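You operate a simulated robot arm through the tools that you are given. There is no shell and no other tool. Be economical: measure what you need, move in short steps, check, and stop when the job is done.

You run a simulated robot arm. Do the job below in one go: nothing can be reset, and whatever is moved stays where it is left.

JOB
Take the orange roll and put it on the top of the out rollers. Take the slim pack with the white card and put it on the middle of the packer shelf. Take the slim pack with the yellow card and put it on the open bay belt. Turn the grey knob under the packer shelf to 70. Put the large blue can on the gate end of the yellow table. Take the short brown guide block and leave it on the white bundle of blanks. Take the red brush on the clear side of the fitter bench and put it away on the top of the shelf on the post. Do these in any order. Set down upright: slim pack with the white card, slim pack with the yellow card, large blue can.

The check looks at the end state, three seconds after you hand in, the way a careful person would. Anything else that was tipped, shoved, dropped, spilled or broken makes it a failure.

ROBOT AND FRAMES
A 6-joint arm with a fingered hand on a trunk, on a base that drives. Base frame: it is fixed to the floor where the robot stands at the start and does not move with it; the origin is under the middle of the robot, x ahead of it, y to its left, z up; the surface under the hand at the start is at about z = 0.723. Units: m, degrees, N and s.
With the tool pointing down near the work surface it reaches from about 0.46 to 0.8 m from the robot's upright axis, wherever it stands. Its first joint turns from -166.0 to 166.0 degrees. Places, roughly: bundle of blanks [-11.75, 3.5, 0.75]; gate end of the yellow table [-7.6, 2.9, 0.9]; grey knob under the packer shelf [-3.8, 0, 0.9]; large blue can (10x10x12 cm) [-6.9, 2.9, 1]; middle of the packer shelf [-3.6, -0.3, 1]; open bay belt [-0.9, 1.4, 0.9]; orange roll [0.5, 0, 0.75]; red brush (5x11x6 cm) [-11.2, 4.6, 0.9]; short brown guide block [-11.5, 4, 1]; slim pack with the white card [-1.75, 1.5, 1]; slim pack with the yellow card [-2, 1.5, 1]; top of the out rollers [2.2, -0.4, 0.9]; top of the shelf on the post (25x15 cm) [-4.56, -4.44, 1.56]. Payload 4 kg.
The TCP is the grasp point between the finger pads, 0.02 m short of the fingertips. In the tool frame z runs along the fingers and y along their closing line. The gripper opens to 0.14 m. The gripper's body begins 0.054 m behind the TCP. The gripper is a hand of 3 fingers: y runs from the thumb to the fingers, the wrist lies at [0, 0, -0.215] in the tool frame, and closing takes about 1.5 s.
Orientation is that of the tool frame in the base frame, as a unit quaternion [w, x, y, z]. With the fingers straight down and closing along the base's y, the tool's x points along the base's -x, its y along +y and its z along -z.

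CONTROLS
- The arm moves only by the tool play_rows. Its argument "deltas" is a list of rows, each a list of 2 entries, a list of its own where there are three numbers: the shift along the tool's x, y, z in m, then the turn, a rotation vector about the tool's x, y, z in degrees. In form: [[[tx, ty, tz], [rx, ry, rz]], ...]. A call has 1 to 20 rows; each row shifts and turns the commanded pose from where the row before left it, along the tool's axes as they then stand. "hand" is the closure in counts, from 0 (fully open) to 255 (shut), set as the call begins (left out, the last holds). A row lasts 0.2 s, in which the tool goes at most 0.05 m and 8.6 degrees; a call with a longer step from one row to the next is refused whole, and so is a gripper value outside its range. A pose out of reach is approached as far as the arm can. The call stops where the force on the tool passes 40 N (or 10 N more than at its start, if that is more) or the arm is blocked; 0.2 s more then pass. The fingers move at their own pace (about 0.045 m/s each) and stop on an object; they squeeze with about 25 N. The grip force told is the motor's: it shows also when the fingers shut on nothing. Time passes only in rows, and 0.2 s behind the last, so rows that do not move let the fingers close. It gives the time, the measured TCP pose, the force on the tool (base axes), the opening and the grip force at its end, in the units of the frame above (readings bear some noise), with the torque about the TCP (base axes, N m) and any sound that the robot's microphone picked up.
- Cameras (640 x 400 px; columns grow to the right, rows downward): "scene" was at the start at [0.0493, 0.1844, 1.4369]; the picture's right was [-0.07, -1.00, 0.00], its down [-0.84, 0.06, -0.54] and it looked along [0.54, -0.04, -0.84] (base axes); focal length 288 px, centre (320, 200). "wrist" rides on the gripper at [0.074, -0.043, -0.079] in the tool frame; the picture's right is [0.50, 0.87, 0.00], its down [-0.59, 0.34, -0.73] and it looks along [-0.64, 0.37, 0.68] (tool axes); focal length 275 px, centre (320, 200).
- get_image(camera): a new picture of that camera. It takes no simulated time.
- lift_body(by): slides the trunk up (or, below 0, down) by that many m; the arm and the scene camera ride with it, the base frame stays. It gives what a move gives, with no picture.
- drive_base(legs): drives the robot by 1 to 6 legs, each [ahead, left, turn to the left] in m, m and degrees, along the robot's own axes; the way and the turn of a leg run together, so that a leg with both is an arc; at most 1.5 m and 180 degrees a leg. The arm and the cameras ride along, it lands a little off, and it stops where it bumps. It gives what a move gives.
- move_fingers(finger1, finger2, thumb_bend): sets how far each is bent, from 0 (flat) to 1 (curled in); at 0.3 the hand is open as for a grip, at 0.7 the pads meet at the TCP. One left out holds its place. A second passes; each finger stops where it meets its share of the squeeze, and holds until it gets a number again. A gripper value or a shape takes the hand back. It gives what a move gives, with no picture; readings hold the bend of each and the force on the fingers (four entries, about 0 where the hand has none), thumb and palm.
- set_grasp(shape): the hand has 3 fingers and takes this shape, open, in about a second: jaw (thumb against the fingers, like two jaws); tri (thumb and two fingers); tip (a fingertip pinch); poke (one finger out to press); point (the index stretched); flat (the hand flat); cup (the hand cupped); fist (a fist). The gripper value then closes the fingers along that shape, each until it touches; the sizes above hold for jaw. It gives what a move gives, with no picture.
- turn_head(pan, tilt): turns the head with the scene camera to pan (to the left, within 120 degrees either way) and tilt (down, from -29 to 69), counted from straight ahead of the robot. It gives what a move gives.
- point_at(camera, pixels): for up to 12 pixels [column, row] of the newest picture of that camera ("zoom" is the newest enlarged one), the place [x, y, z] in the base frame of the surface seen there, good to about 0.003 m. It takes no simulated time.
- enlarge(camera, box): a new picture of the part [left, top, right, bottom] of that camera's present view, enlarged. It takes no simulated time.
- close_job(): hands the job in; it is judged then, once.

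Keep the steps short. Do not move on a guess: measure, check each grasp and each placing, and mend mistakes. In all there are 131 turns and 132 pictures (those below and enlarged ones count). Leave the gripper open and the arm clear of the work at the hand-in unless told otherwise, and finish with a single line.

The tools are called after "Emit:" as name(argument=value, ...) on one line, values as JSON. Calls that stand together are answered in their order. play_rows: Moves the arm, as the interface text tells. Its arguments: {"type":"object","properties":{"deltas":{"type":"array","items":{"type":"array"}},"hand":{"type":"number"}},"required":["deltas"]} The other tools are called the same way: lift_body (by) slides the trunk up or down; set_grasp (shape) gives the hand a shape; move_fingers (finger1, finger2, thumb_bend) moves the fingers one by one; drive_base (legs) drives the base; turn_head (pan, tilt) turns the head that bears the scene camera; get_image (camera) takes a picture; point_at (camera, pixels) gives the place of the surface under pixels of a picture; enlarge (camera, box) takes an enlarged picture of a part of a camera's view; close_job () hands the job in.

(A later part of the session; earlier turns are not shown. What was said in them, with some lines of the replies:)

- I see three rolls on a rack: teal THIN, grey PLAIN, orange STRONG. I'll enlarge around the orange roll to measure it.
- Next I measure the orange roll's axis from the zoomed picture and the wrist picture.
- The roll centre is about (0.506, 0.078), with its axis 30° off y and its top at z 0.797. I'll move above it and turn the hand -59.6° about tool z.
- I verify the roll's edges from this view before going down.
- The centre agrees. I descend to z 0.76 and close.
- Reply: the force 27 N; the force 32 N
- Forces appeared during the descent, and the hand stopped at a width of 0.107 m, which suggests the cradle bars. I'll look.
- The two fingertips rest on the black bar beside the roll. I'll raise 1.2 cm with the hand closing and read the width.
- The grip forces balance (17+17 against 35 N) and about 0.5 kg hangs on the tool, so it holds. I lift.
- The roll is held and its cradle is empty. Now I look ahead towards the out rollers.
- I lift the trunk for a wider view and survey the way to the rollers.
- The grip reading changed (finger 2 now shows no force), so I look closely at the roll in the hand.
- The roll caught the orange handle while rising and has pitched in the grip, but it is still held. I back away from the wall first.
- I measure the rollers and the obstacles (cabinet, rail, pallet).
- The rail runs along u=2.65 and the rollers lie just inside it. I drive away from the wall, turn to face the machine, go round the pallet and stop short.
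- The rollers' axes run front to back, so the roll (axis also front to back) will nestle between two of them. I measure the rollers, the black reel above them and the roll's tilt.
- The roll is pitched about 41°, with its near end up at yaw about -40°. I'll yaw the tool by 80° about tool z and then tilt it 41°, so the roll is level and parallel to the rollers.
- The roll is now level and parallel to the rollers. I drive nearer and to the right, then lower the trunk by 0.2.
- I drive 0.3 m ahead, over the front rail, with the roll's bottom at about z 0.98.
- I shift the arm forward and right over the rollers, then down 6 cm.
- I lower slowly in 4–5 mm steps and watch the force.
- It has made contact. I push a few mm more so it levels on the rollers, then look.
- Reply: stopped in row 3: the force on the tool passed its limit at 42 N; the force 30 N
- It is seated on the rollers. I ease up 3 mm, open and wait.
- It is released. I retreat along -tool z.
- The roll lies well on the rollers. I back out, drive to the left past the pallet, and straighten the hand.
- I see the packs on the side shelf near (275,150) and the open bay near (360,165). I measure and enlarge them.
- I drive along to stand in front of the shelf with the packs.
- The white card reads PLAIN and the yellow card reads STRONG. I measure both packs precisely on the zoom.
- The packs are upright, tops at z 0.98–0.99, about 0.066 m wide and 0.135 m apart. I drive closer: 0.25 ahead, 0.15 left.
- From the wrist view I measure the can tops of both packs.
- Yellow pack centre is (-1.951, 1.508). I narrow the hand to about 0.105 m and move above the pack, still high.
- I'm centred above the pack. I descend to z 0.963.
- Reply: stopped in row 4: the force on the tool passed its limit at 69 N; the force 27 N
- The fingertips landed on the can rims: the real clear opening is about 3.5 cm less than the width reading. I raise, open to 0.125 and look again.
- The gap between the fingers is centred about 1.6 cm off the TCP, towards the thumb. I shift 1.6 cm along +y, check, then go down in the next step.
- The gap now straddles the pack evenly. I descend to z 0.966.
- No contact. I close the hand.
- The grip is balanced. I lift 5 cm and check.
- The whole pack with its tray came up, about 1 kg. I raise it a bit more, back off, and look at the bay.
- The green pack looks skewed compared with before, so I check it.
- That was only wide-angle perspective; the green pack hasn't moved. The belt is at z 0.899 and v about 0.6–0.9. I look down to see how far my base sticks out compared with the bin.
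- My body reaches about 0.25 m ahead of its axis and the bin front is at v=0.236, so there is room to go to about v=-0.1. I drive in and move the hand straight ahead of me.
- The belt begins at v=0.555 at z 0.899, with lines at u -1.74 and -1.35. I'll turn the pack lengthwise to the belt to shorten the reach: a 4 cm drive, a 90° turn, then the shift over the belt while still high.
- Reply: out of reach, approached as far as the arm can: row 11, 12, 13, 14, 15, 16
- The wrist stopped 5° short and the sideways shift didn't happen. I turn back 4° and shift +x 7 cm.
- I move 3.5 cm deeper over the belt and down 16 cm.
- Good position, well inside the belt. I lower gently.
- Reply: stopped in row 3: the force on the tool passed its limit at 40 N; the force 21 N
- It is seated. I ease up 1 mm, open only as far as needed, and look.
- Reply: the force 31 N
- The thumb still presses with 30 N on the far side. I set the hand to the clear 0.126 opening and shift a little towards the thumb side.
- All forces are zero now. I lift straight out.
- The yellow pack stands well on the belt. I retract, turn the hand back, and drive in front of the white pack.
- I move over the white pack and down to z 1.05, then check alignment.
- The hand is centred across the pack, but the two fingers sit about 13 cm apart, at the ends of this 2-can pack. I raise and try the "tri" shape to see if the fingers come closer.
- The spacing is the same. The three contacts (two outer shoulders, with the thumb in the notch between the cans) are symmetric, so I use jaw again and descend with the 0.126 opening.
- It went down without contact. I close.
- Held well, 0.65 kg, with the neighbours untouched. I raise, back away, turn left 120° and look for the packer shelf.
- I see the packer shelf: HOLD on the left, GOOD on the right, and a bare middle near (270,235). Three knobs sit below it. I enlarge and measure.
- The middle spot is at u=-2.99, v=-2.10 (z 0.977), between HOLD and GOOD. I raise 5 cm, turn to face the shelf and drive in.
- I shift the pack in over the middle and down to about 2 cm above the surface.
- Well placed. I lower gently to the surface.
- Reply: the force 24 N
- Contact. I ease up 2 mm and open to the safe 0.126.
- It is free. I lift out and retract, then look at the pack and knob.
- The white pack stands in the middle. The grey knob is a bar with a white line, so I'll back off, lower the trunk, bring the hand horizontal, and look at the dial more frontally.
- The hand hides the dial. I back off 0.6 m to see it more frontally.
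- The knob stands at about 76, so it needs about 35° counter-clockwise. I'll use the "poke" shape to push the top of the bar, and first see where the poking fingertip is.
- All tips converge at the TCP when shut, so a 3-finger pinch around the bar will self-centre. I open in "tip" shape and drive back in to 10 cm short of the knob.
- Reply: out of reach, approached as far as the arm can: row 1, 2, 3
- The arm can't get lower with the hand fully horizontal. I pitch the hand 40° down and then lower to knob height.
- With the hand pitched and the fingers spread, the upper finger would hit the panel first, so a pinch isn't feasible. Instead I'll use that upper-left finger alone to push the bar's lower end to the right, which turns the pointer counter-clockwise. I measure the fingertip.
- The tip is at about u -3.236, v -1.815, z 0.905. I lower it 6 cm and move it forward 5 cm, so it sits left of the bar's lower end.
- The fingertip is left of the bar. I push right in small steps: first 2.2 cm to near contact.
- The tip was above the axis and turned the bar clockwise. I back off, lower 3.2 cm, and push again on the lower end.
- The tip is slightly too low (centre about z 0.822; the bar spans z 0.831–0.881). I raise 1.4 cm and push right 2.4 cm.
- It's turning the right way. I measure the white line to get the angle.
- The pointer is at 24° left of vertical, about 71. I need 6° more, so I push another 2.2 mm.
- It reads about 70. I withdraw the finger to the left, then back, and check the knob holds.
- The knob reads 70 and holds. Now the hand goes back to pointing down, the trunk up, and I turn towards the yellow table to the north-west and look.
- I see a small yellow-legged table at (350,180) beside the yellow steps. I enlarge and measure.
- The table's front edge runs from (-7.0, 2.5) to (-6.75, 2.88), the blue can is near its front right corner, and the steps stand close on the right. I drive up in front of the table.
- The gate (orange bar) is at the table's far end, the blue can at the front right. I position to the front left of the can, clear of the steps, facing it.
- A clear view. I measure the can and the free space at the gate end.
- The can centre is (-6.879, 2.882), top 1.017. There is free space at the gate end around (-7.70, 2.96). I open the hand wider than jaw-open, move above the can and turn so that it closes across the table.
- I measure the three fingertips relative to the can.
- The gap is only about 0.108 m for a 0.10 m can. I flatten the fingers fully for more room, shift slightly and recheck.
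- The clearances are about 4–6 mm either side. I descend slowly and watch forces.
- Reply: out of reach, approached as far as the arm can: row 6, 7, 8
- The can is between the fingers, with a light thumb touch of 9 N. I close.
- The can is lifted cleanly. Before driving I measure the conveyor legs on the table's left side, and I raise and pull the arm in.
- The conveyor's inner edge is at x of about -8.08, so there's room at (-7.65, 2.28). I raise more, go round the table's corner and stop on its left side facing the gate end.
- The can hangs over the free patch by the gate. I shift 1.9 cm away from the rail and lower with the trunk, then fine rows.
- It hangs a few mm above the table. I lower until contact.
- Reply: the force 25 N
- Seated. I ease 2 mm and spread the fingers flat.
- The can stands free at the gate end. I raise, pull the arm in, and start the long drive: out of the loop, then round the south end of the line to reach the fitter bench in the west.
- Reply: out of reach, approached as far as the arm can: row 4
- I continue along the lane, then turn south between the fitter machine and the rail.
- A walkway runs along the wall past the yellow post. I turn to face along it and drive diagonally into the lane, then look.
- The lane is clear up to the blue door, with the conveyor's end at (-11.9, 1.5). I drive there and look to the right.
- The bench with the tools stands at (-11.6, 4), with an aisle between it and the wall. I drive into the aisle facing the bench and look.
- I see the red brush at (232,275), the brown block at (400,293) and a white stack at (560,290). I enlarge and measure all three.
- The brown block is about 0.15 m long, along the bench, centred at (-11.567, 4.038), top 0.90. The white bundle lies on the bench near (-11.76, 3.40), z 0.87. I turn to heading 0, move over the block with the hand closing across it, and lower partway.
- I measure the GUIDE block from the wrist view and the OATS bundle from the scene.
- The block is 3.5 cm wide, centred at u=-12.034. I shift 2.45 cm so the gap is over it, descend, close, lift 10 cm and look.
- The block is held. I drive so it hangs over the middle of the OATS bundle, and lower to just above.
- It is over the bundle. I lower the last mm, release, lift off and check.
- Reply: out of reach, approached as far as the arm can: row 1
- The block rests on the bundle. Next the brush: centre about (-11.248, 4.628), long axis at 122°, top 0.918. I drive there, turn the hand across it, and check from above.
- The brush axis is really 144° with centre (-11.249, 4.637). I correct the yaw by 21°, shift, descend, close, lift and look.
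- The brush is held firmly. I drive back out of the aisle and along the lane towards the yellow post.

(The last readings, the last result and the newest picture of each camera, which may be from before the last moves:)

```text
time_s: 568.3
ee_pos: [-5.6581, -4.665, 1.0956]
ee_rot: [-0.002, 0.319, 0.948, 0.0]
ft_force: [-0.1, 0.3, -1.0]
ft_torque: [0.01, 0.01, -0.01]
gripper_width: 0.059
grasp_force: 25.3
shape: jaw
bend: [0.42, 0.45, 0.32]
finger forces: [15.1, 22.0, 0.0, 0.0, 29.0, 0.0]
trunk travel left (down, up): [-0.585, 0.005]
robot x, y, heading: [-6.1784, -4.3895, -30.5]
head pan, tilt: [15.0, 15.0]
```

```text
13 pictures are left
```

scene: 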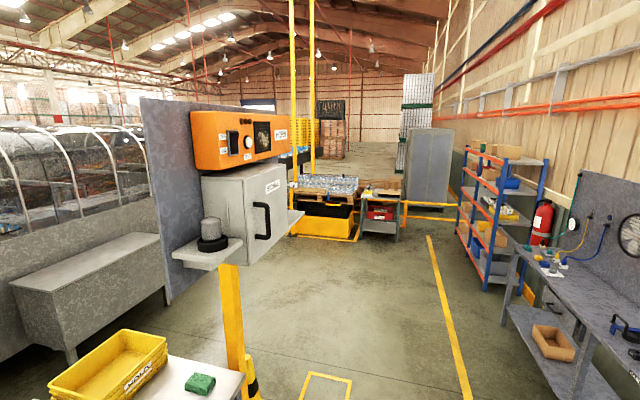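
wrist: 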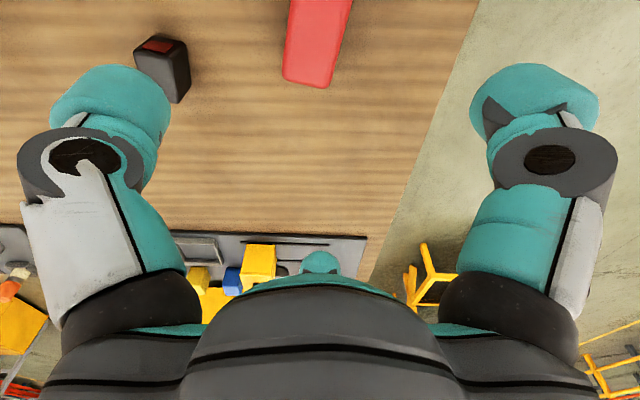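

I see the post with an orange unit, a grey cabinet and small shelves. I enlarge and measure.

Emit:
enlarge(camera="scene", box=[140, 90, 320, 280])

Emit:
point_at(camera="scene", pixels=[[205, 258], [225, 255], [185, 255], [295, 218], [300, 212], [288, 222], [230, 178], [260, 170], [210, 225], [245, 220], [160, 200], [235, 350]])

```text
2.11 times, centred on (230, 185) of scene
```

zoom: 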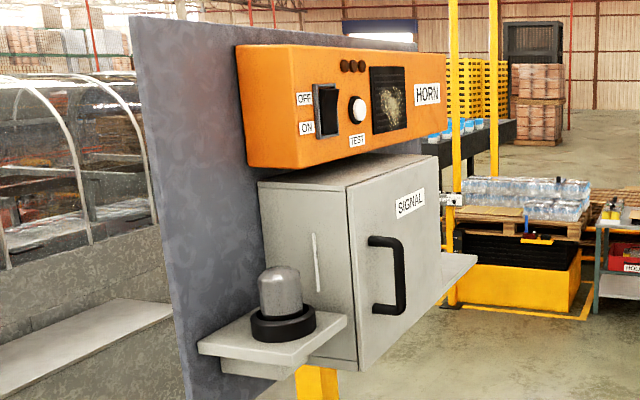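

```text
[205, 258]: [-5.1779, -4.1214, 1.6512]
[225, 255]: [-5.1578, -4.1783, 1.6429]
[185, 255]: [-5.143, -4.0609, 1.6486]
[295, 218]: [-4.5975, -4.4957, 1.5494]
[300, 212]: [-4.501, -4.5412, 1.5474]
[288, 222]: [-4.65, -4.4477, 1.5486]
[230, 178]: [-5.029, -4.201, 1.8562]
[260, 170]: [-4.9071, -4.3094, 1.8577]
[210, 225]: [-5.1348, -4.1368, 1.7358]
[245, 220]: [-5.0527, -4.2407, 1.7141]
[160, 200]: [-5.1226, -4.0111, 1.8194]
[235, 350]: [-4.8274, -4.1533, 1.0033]
```

The right-hand shelf (z 1.548, centre about u=-1.685, v=-6.135) is the target. I drive abreast of it, turn to face it, raise the hand 0.55 m in front, and look.

Emit:
drive_base(legs=[[1.432, -0.05, 0], [0, 0, 90.1]])

Emit:
play_rows(deltas=[[[0, 0, -0.05], [0, 0, 0]], [[0, 0, -0.05], [0, 0, 0]], [[0, 0, -0.05], [0, 0, 0]], [[0, 0, -0.05], [0, 0, 0]], [[0, 0, -0.05], [0, 0, 0]], [[0, 0, -0.05], [0, 0, 0]], [[0, 0, -0.05], [0, 0, 0]], [[0, 0, -0.05], [0, 0, 0]], [[0, 0, -0.05], [0, 0, 0]], [[0, 0, -0.05], [0, 0, 0]], [[0, 0, -0.05], [0, 0, 0]], [[0, 0, 0], [0, 0, 0]]])

Emit:
turn_head(pan=-5, tilt=30)

Emit:
get_image(camera="scene")

```text
time_s: 579.3
ee_pos: [-4.6914, -4.6425, 1.0959]
ee_rot: [-0.002, -0.439, 0.899, -0.002]
ft_force: [-0.1, -0.1, -1.5]
ft_torque: [0.01, 0.04, -0.02]
gripper_width: 0.0586
grasp_force: 24.8
shape: jaw
bend: [0.42, 0.45, 0.32]
finger forces: [14.8, 21.5, 0.0, 0.0, 28.4, 0.0]
trunk travel left (down, up): [-0.585, 0.005]
robot x, y, heading: [-4.9715, -5.1572, 59.0]
head pan, tilt: [15.0, 15.0]
```

```text
time_s: 581.9
ee_pos: [-4.6895, -4.6401, 1.6444]
ee_rot: [-0.002, -0.439, 0.899, -0.002]
ft_force: [0.0, 0.4, -1.1]
ft_torque: [0.02, 0.02, 0.01]
gripper_width: 0.0584
grasp_force: 25.5
shape: jaw
bend: [0.42, 0.45, 0.32]
finger forces: [14.2, 21.6, 0.0, 0.0, 27.9, 0.0]
trunk travel left (down, up): [-0.585, 0.005]
robot x, y, heading: [-4.9768, -5.1597, 58.8]
head pan, tilt: [15.0, 15.0]
```

```text
time_s: 582.7
ee_pos: [-4.691, -4.6412, 1.6442]
ee_rot: [-0.002, -0.439, 0.899, -0.002]
ft_force: [0.0, 0.1, -1.1]
ft_torque: [-0.01, 0.02, 0.01]
gripper_width: 0.0584
grasp_force: 24.9
shape: jaw
bend: [0.42, 0.45, 0.32]
finger forces: [14.2, 21.5, 0.0, 0.1, 27.9, 0.0]
trunk travel left (down, up): [-0.585, 0.005]
robot x, y, heading: [-4.9767, -5.1636, 58.7]
head pan, tilt: [-5.0, 30.0]
```

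```text
11 pictures are left
```

scene: 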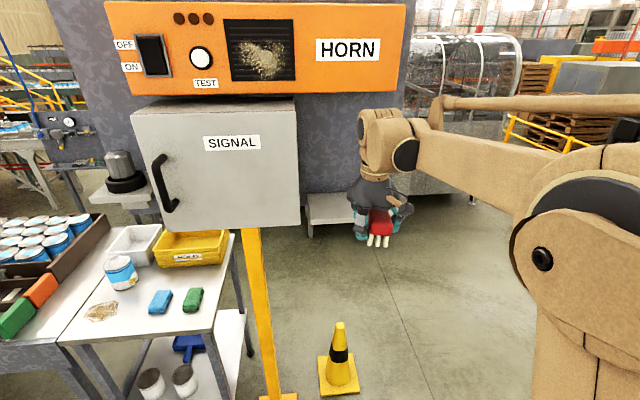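

I measure the shelf's visible corners, the horn's right end, and the panel.

Emit:
point_at(camera="scene", pixels=[[310, 195], [330, 200], [310, 218], [345, 218], [345, 195], [400, 85], [403, 20], [300, 92], [298, 215], [350, 150], [320, 150], [352, 205]])

Emit:
enlarge(camera="scene", box=[280, 70, 440, 260])

```text
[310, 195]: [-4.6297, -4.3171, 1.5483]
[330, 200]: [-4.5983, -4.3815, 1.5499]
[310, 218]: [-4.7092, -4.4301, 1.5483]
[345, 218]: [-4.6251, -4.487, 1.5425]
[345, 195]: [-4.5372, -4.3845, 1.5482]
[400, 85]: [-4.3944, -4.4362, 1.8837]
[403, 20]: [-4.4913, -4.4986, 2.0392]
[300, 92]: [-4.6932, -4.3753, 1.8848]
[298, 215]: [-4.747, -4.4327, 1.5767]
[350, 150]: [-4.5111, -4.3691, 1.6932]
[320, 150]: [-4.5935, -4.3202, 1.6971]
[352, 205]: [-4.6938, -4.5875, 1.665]
```

```text
2.11 times, centred on (360, 165) of scene
```

zoom: 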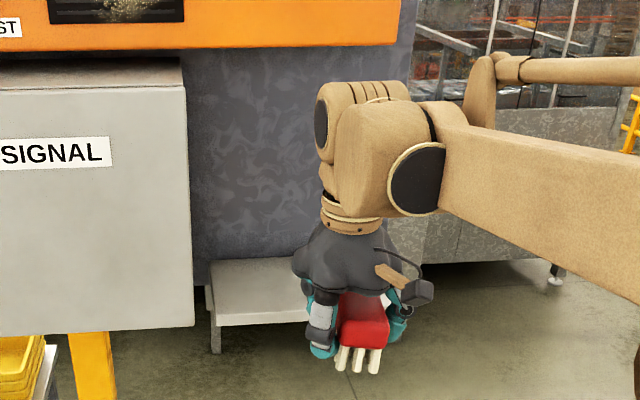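

The horn overhangs the shelf (bottom z 1.885, front v=-6.15), so a vertical hand would hit it. I yaw the hand 80° so the brush lies along the shelf, tilt it 20° back towards me, move in 12 cm, reach forward over the shelf, and look.

Emit:
play_rows(deltas=[[[0, 0, 0], [0, 0, -8]], [[0, 0, 0], [0, 0, -8]], [[0, 0, 0], [0, 0, -8]], [[0, 0, 0], [0, 0, -8]], [[0, 0, 0], [0, 0, -8]], [[0, 0, 0], [0, 0, -8]], [[0, 0, 0], [0, 0, -8]], [[0, 0, 0], [0, 0, -8]], [[0, 0, 0], [0, 0, -8]], [[0, 0, 0], [0, 0, -8]], [[0, 0, 0], [6.37, -2.0, 0]], [[0, 0, 0], [6.37, -2.0, 0]], [[0, 0, 0], [6.37, -2.0, 0]], [[0, 0, 0], [0, 0, 0]]])

Emit:
drive_base(legs=[[0.12, 0, 0.8]])

Emit:
play_rows(deltas=[[[-0.0088, -0.0281, 0.0107], [0, 0, 0]], [[-0.0088, -0.0281, 0.0107], [0, 0, 0]], [[0, 0, 0], [0, 0, 0]]])

Emit:
get_image(camera="scene")

```text
time_s: 585.7
ee_pos: [-4.6898, -4.6404, 1.6443]
ee_rot: [-0.171, 0.9, -0.4, 0.021]
ft_force: [0.7, 0.9, -0.9]
ft_torque: [0.01, 0.01, -0.01]
gripper_width: 0.0584
grasp_force: 24.7
shape: jaw
bend: [0.43, 0.45, 0.32]
finger forces: [14.5, 21.7, 0.0, 0.1, 27.8, 0.1]
trunk travel left (down, up): [-0.585, 0.005]
robot x, y, heading: [-4.9758, -5.16, 58.9]
head pan, tilt: [-5.0, 30.0]
```

```text
time_s: 586.9
ee_pos: [-4.6393, -4.5337, 1.6447]
ee_rot: [-0.17, 0.904, -0.392, 0.018]
ft_force: [0.1, -0.7, -1.4]
ft_torque: [-0.01, 0.01, 0.01]
gripper_width: 0.0582
grasp_force: 25.0
shape: jaw
bend: [0.43, 0.45, 0.32]
finger forces: [14.3, 21.6, 0.0, 0.1, 27.8, 0.0]
trunk travel left (down, up): [-0.585, 0.005]
robot x, y, heading: [-4.9119, -5.0599, 59.9]
head pan, tilt: [-5.0, 30.0]
```

```text
time_s: 587.7
ee_pos: [-4.6078, -4.4803, 1.645]
ee_rot: [-0.171, 0.904, -0.392, 0.019]
ft_force: [-0.1, -0.4, -0.9]
ft_torque: [0.0, 0.02, 0.01]
gripper_width: 0.0582
grasp_force: 24.8
shape: jaw
bend: [0.43, 0.45, 0.32]
finger forces: [14.3, 21.6, 0.0, 0.0, 27.6, 0.0]
trunk travel left (down, up): [-0.585, 0.005]
robot x, y, heading: [-4.9128, -5.0541, 59.9]
head pan, tilt: [-5.0, 30.0]
```

```text
9 pictures are left
```

scene: 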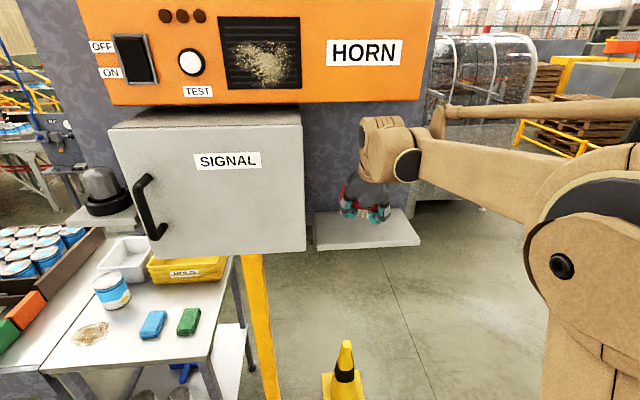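

The brush is over the shelf. I go 3 cm deeper, lower 3 cm and check closely.

Emit:
play_rows(deltas=[[[-0.0085, -0.0269, 0.0103], [0, 0, 0]], [[0.001, 0.0033, 0.0094], [0, 0, 0]], [[0.001, 0.0033, 0.0094], [0, 0, 0]], [[0.001, 0.0033, 0.0094], [0, 0, 0]], [[0, 0, 0], [0, 0, 0]]])

Emit:
enlarge(camera="scene", box=[300, 90, 440, 260])

```text
time_s: 588.9
ee_pos: [-4.5923, -4.4542, 1.6148]
ee_rot: [-0.171, 0.903, -0.393, 0.02]
ft_force: [0.3, -0.4, -1.3]
ft_torque: [0.0, 0.01, 0.0]
gripper_width: 0.0582
grasp_force: 25.0
shape: jaw
bend: [0.43, 0.45, 0.32]
finger forces: [14.4, 21.5, 0.0, 0.1, 27.6, 0.1]
trunk travel left (down, up): [-0.585, 0.005]
robot x, y, heading: [-4.9164, -5.0559, 59.9]
head pan, tilt: [-5.0, 30.0]
```

```text
2.35 times, centred on (370, 175) of scene
```

zoom: 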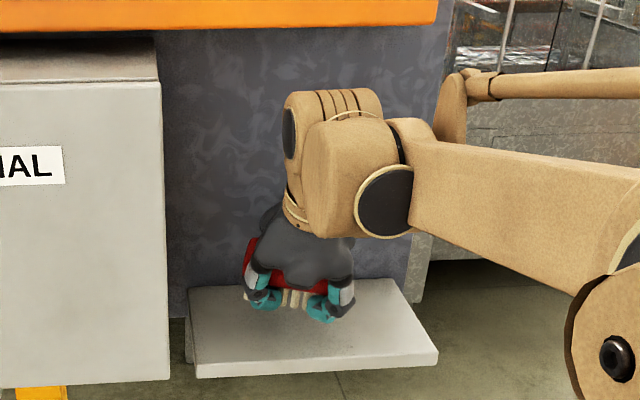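

Well over the shelf. I lower gently to contact.

Emit:
play_rows(deltas=[[[0.0005, 0.0016, 0.0047], [0, 0, 0]], [[0.0005, 0.0016, 0.0047], [0, 0, 0]], [[0, 0, 0], [0, 0, 0]]])

Emit:
play_rows(deltas=[[[0.0004, 0.0013, 0.0038], [0, 0, 0]], [[0, 0, 0], [0, 0, 0]]])

Emit:
play_rows(deltas=[[[0.0003, 0.001, 0.0028], [0, 0, 0]], [[0, 0, 0], [0, 0, 0]]])

Emit:
play_rows(deltas=[[[0.0003, 0.001, 0.0028], [0, 0, 0]], [[0, 0, 0], [0, 0, 0]]])

Emit:
enlarge(camera="scene", box=[300, 90, 440, 260])

```text
time_s: 589.7
ee_pos: [-4.5929, -4.4515, 1.6048]
ee_rot: [-0.17, 0.904, -0.392, 0.019]
ft_force: [-0.2, -0.1, -1.1]
ft_torque: [-0.02, 0.01, 0.02]
gripper_width: 0.0584
grasp_force: 25.4
shape: jaw
bend: [0.43, 0.45, 0.32]
finger forces: [14.3, 21.6, 0.1, 0.0, 27.8, 0.1]
trunk travel left (down, up): [-0.585, 0.005]
robot x, y, heading: [-4.9127, -5.0554, 60.2]
head pan, tilt: [-5.0, 30.0]
```

```text
time_s: 590.3
ee_pos: [-4.593, -4.4522, 1.6005]
ee_rot: [-0.17, 0.904, -0.392, 0.018]
ft_force: [0.0, 0.4, -1.0]
ft_torque: [-0.04, -0.01, -0.01]
gripper_width: 0.0582
grasp_force: 25.2
shape: jaw
bend: [0.43, 0.45, 0.32]
finger forces: [14.4, 21.6, 0.0, 0.0, 27.7, 0.0]
trunk travel left (down, up): [-0.585, 0.005]
robot x, y, heading: [-4.9143, -5.0579, 60.0]
head pan, tilt: [-5.0, 30.0]
```

```text
time_s: 590.9
ee_pos: [-4.5917, -4.4519, 1.5977]
ee_rot: [-0.17, 0.904, -0.393, 0.019]
ft_force: [-1.0, 0.5, -0.4]
ft_torque: [-0.03, 0.03, -0.01]
gripper_width: 0.058
grasp_force: 25.5
shape: jaw
bend: [0.43, 0.45, 0.32]
finger forces: [14.3, 21.5, 0.0, 0.0, 27.7, 0.0]
trunk travel left (down, up): [-0.585, 0.005]
robot x, y, heading: [-4.9171, -5.056, 59.9]
head pan, tilt: [-5.0, 30.0]
```

```text
time_s: 591.5
ee_pos: [-4.5927, -4.4519, 1.5946]
ee_rot: [-0.17, 0.904, -0.392, 0.019]
ft_force: [-0.6, -0.5, -2.1]
ft_torque: [0.01, 0.02, 0.0]
gripper_width: 0.058
grasp_force: 25.1
shape: jaw
bend: [0.43, 0.45, 0.32]
finger forces: [14.3, 21.6, 0.0, 0.1, 27.6, 0.0]
trunk travel left (down, up): [-0.585, 0.005]
robot x, y, heading: [-4.9172, -5.0575, 59.9]
head pan, tilt: [-5.0, 30.0]
```

```text
2.35 times, centred on (370, 175) of scene
```

zoom: 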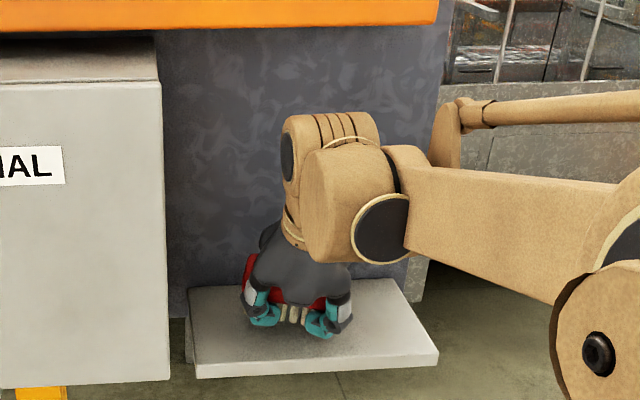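

No contact yet. I continue 3 mm at a time.

Emit:
play_rows(deltas=[[[0.0003, 0.001, 0.0028], [0, 0, 0]], [[0, 0, 0], [0, 0, 0]]])

Emit:
play_rows(deltas=[[[0.0003, 0.001, 0.0028], [0, 0, 0]], [[0, 0, 0], [0, 0, 0]]])

Emit:
play_rows(deltas=[[[0.0002, 0.0006, 0.0019], [0, 0, 0]], [[0, 0, 0], [0, 0, 0]]])

Emit:
play_rows(deltas=[[[0.0002, 0.0006, 0.0019], [0, 0, 0]], [[0, 0, 0], [0, 0, 0]]])

```text
time_s: 592.1
ee_pos: [-4.5933, -4.4534, 1.5917]
ee_rot: [-0.17, 0.904, -0.392, 0.018]
ft_force: [-0.5, 1.1, -1.5]
ft_torque: [0.01, 0.01, 0.01]
gripper_width: 0.0584
grasp_force: 25.2
shape: jaw
bend: [0.43, 0.45, 0.32]
finger forces: [14.3, 21.6, 0.0, 0.0, 27.7, 0.0]
trunk travel left (down, up): [-0.585, 0.005]
robot x, y, heading: [-4.9122, -5.0547, 60.0]
head pan, tilt: [-5.0, 30.0]
```

```text
time_s: 592.7
ee_pos: [-4.5933, -4.4528, 1.5887]
ee_rot: [-0.171, 0.904, -0.392, 0.018]
ft_force: [0.1, 0.6, -0.7]
ft_torque: [-0.02, 0.05, -0.01]
gripper_width: 0.0582
grasp_force: 24.8
shape: jaw
bend: [0.43, 0.45, 0.32]
finger forces: [14.3, 21.7, 0.0, 0.0, 27.8, 0.0]
trunk travel left (down, up): [-0.585, 0.005]
robot x, y, heading: [-4.9155, -5.0516, 59.9]
head pan, tilt: [-5.0, 30.0]
```

```text
time_s: 593.3
ee_pos: [-4.5931, -4.4532, 1.5861]
ee_rot: [-0.17, 0.904, -0.392, 0.019]
ft_force: [-0.3, -1.0, -1.4]
ft_torque: [-0.03, 0.01, -0.01]
gripper_width: 0.0581
grasp_force: 25.0
shape: jaw
bend: [0.43, 0.45, 0.32]
finger forces: [14.3, 21.6, 0.0, 0.0, 27.7, 0.0]
trunk travel left (down, up): [-0.585, 0.005]
robot x, y, heading: [-4.9186, -5.0562, 59.9]
head pan, tilt: [-5.0, 30.0]
```

```text
time_s: 593.9
ee_pos: [-4.5933, -4.4523, 1.5844]
ee_rot: [-0.171, 0.904, -0.392, 0.019]
ft_force: [-0.1, 0.3, -0.8]
ft_torque: [0.0, -0.02, -0.01]
gripper_width: 0.0584
grasp_force: 24.9
shape: jaw
bend: [0.43, 0.45, 0.32]
finger forces: [14.2, 21.6, 0.0, 0.1, 27.7, 0.1]
trunk travel left (down, up): [-0.585, 0.005]
robot x, y, heading: [-4.9115, -5.0576, 60.1]
head pan, tilt: [-5.0, 30.0]
5 turns are left
```

The brush is within a few mm of the shelf. I lower 3 mm more, open just enough to release, and look.

Emit:
play_rows(deltas=[[[0.0002, 0.0005, 0.0014], [0, 0, 0]], [[0.0002, 0.0005, 0.0014], [0, 0, 0]], [[0, 0, 0], [0, 0, 0]]])

Emit:
play_rows(deltas=[[[0, 0, 0], [0, 0, 0]], [[0, 0, 0], [0, 0, 0]], [[0, 0, 0], [0, 0, 0]], [[0, 0, 0], [0, 0, 0]], [[0, 0, 0], [0, 0, 0]]], hand=82)

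Emit:
enlarge(camera="scene", box=[300, 90, 440, 260])

```text
time_s: 594.7
ee_pos: [-4.5927, -4.4533, 1.5825]
ee_rot: [-0.169, 0.904, -0.392, 0.019]
ft_force: [-0.2, 0.5, 0.7]
ft_torque: [-0.04, -0.06, -0.01]
gripper_width: 0.0584
grasp_force: 25.2
shape: jaw
bend: [0.43, 0.45, 0.32]
finger forces: [14.4, 21.2, 0.0, 0.0, 27.9, 0.0]
trunk travel left (down, up): [-0.585, 0.005]
robot x, y, heading: [-4.9134, -5.0559, 60.0]
head pan, tilt: [-5.0, 30.0]
```

```text
time_s: 595.9
ee_pos: [-4.5919, -4.4525, 1.5815]
ee_rot: [-0.169, 0.904, -0.393, 0.018]
ft_force: [0.6, 2.9, 8.0]
ft_torque: [-0.3, -0.11, 0.01]
gripper_width: 0.0905
grasp_force: 0.1
shape: jaw
bend: [0.31, 0.27, 0.26]
finger forces: [8.0, 0.0, 0.1, 0.0, 0.0, 0.0]
trunk travel left (down, up): [-0.585, 0.005]
robot x, y, heading: [-4.9146, -5.0599, 60.0]
head pan, tilt: [-5.0, 30.0]
```

```text
2.35 times, centred on (370, 175) of scene
4 turns are left
```

zoom: 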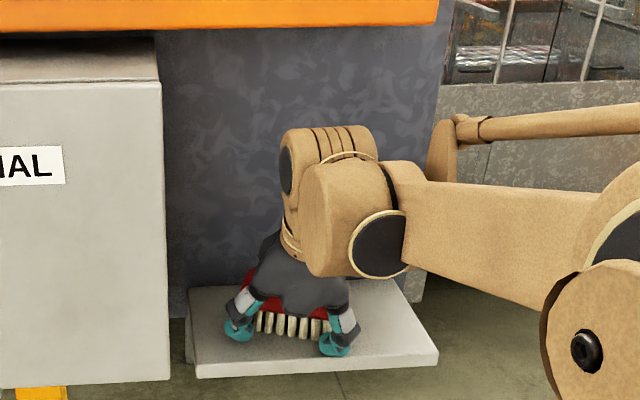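

The brush has settled on its bristles on the shelf. I open slightly more, retreat along the finger direction, back off and look.

Emit:
play_rows(deltas=[[[0, 0, -0.002], [0, 0, 0]], [[0, 0, 0], [0, 0, 0]], [[0, 0, -0.008], [0, 0, 0]], [[0, 0, -0.01], [0, 0, 0]], [[0, 0, -0.015], [0, 0, 0]], [[0, 0, -0.02], [0, 0, 0]], [[0, 0, -0.03], [0, 0, 0]], [[0, 0, -0.04], [0, 0, 0]], [[0, 0, -0.04], [0, 0, 0]]], hand=60)

Emit:
drive_base(legs=[[-0.35, 0, 0]])

Emit:
enlarge(camera="scene", box=[240, 80, 440, 260])

```text
time_s: 597.9
ee_pos: [-4.6219, -4.5013, 1.7396]
ee_rot: [-0.17, 0.904, -0.392, 0.02]
ft_force: [0.3, -0.2, -0.1]
ft_torque: [-0.03, 0.0, 0.01]
gripper_width: 0.1066
grasp_force: 0.0
shape: jaw
bend: [0.25, 0.25, 0.23]
finger forces: [0.0, 0.0, 0.1, 0.1, 0.0, 0.0]
trunk travel left (down, up): [-0.585, 0.005]
robot x, y, heading: [-4.9135, -5.0554, 59.9]
head pan, tilt: [-5.0, 30.0]
```

```text
time_s: 600.2
ee_pos: [-4.7936, -4.7968, 1.7391]
ee_rot: [-0.17, 0.904, -0.392, 0.019]
ft_force: [0.4, 0.4, 0.6]
ft_torque: [-0.01, 0.01, -0.01]
gripper_width: 0.1064
grasp_force: 0.0
shape: jaw
bend: [0.25, 0.25, 0.23]
finger forces: [0.0, 0.1, 0.0, 0.1, 0.0, 0.0]
trunk travel left (down, up): [-0.585, 0.005]
robot x, y, heading: [-5.0901, -5.358, 60.1]
head pan, tilt: [-5.0, 30.0]
```

```text
2.22 times, centred on (340, 170) of scene
3 turns are left
```

zoom: 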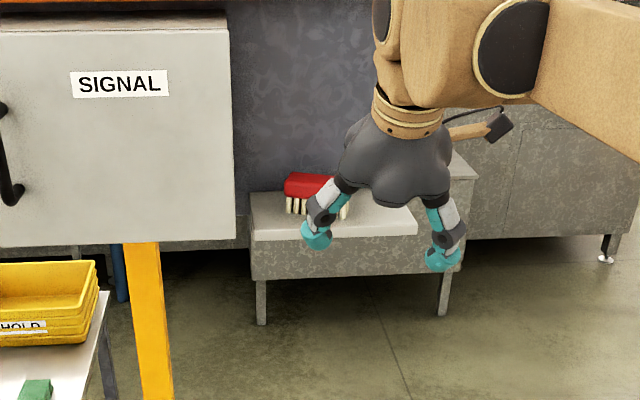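

The brush stands on the shelf and the arm is clear. I open the hand fully and hand in.

Emit:
play_rows(deltas=[[[0, 0, 0], [0, 0, 0]], [[0, 0, 0], [0, 0, 0]], [[0, 0, 0], [0, 0, 0]], [[0, 0, 0], [0, 0, 0]]], hand=0)

Emit:
close_job()

```text
time_s: 601.2
ee_pos: [-4.7938, -4.7962, 1.7382]
ee_rot: [-0.171, 0.904, -0.391, 0.018]
ft_force: [0.1, 0.1, 0.7]
ft_torque: [-0.01, 0.01, -0.03]
gripper_width: 0.1397
grasp_force: 0.1
shape: jaw
bend: [0.3, 0.3, 0.3]
finger forces: [0.0, 0.0, 0.0, 0.1, 0.0, 0.1]
trunk travel left (down, up): [-0.585, 0.005]
robot x, y, heading: [-5.0868, -5.3534, 59.9]
head pan, tilt: [-5.0, 30.0]
```

```text
The job is handed in.
```

All seven tasks are done and handed in: both packs and the blue can were set down upright, the knob reads about 70, and the hand is open and clear; the orange roll did catch the machine's orange handle while being lifted and pitched in the grip, and I levelled it before setting it on the rollers.
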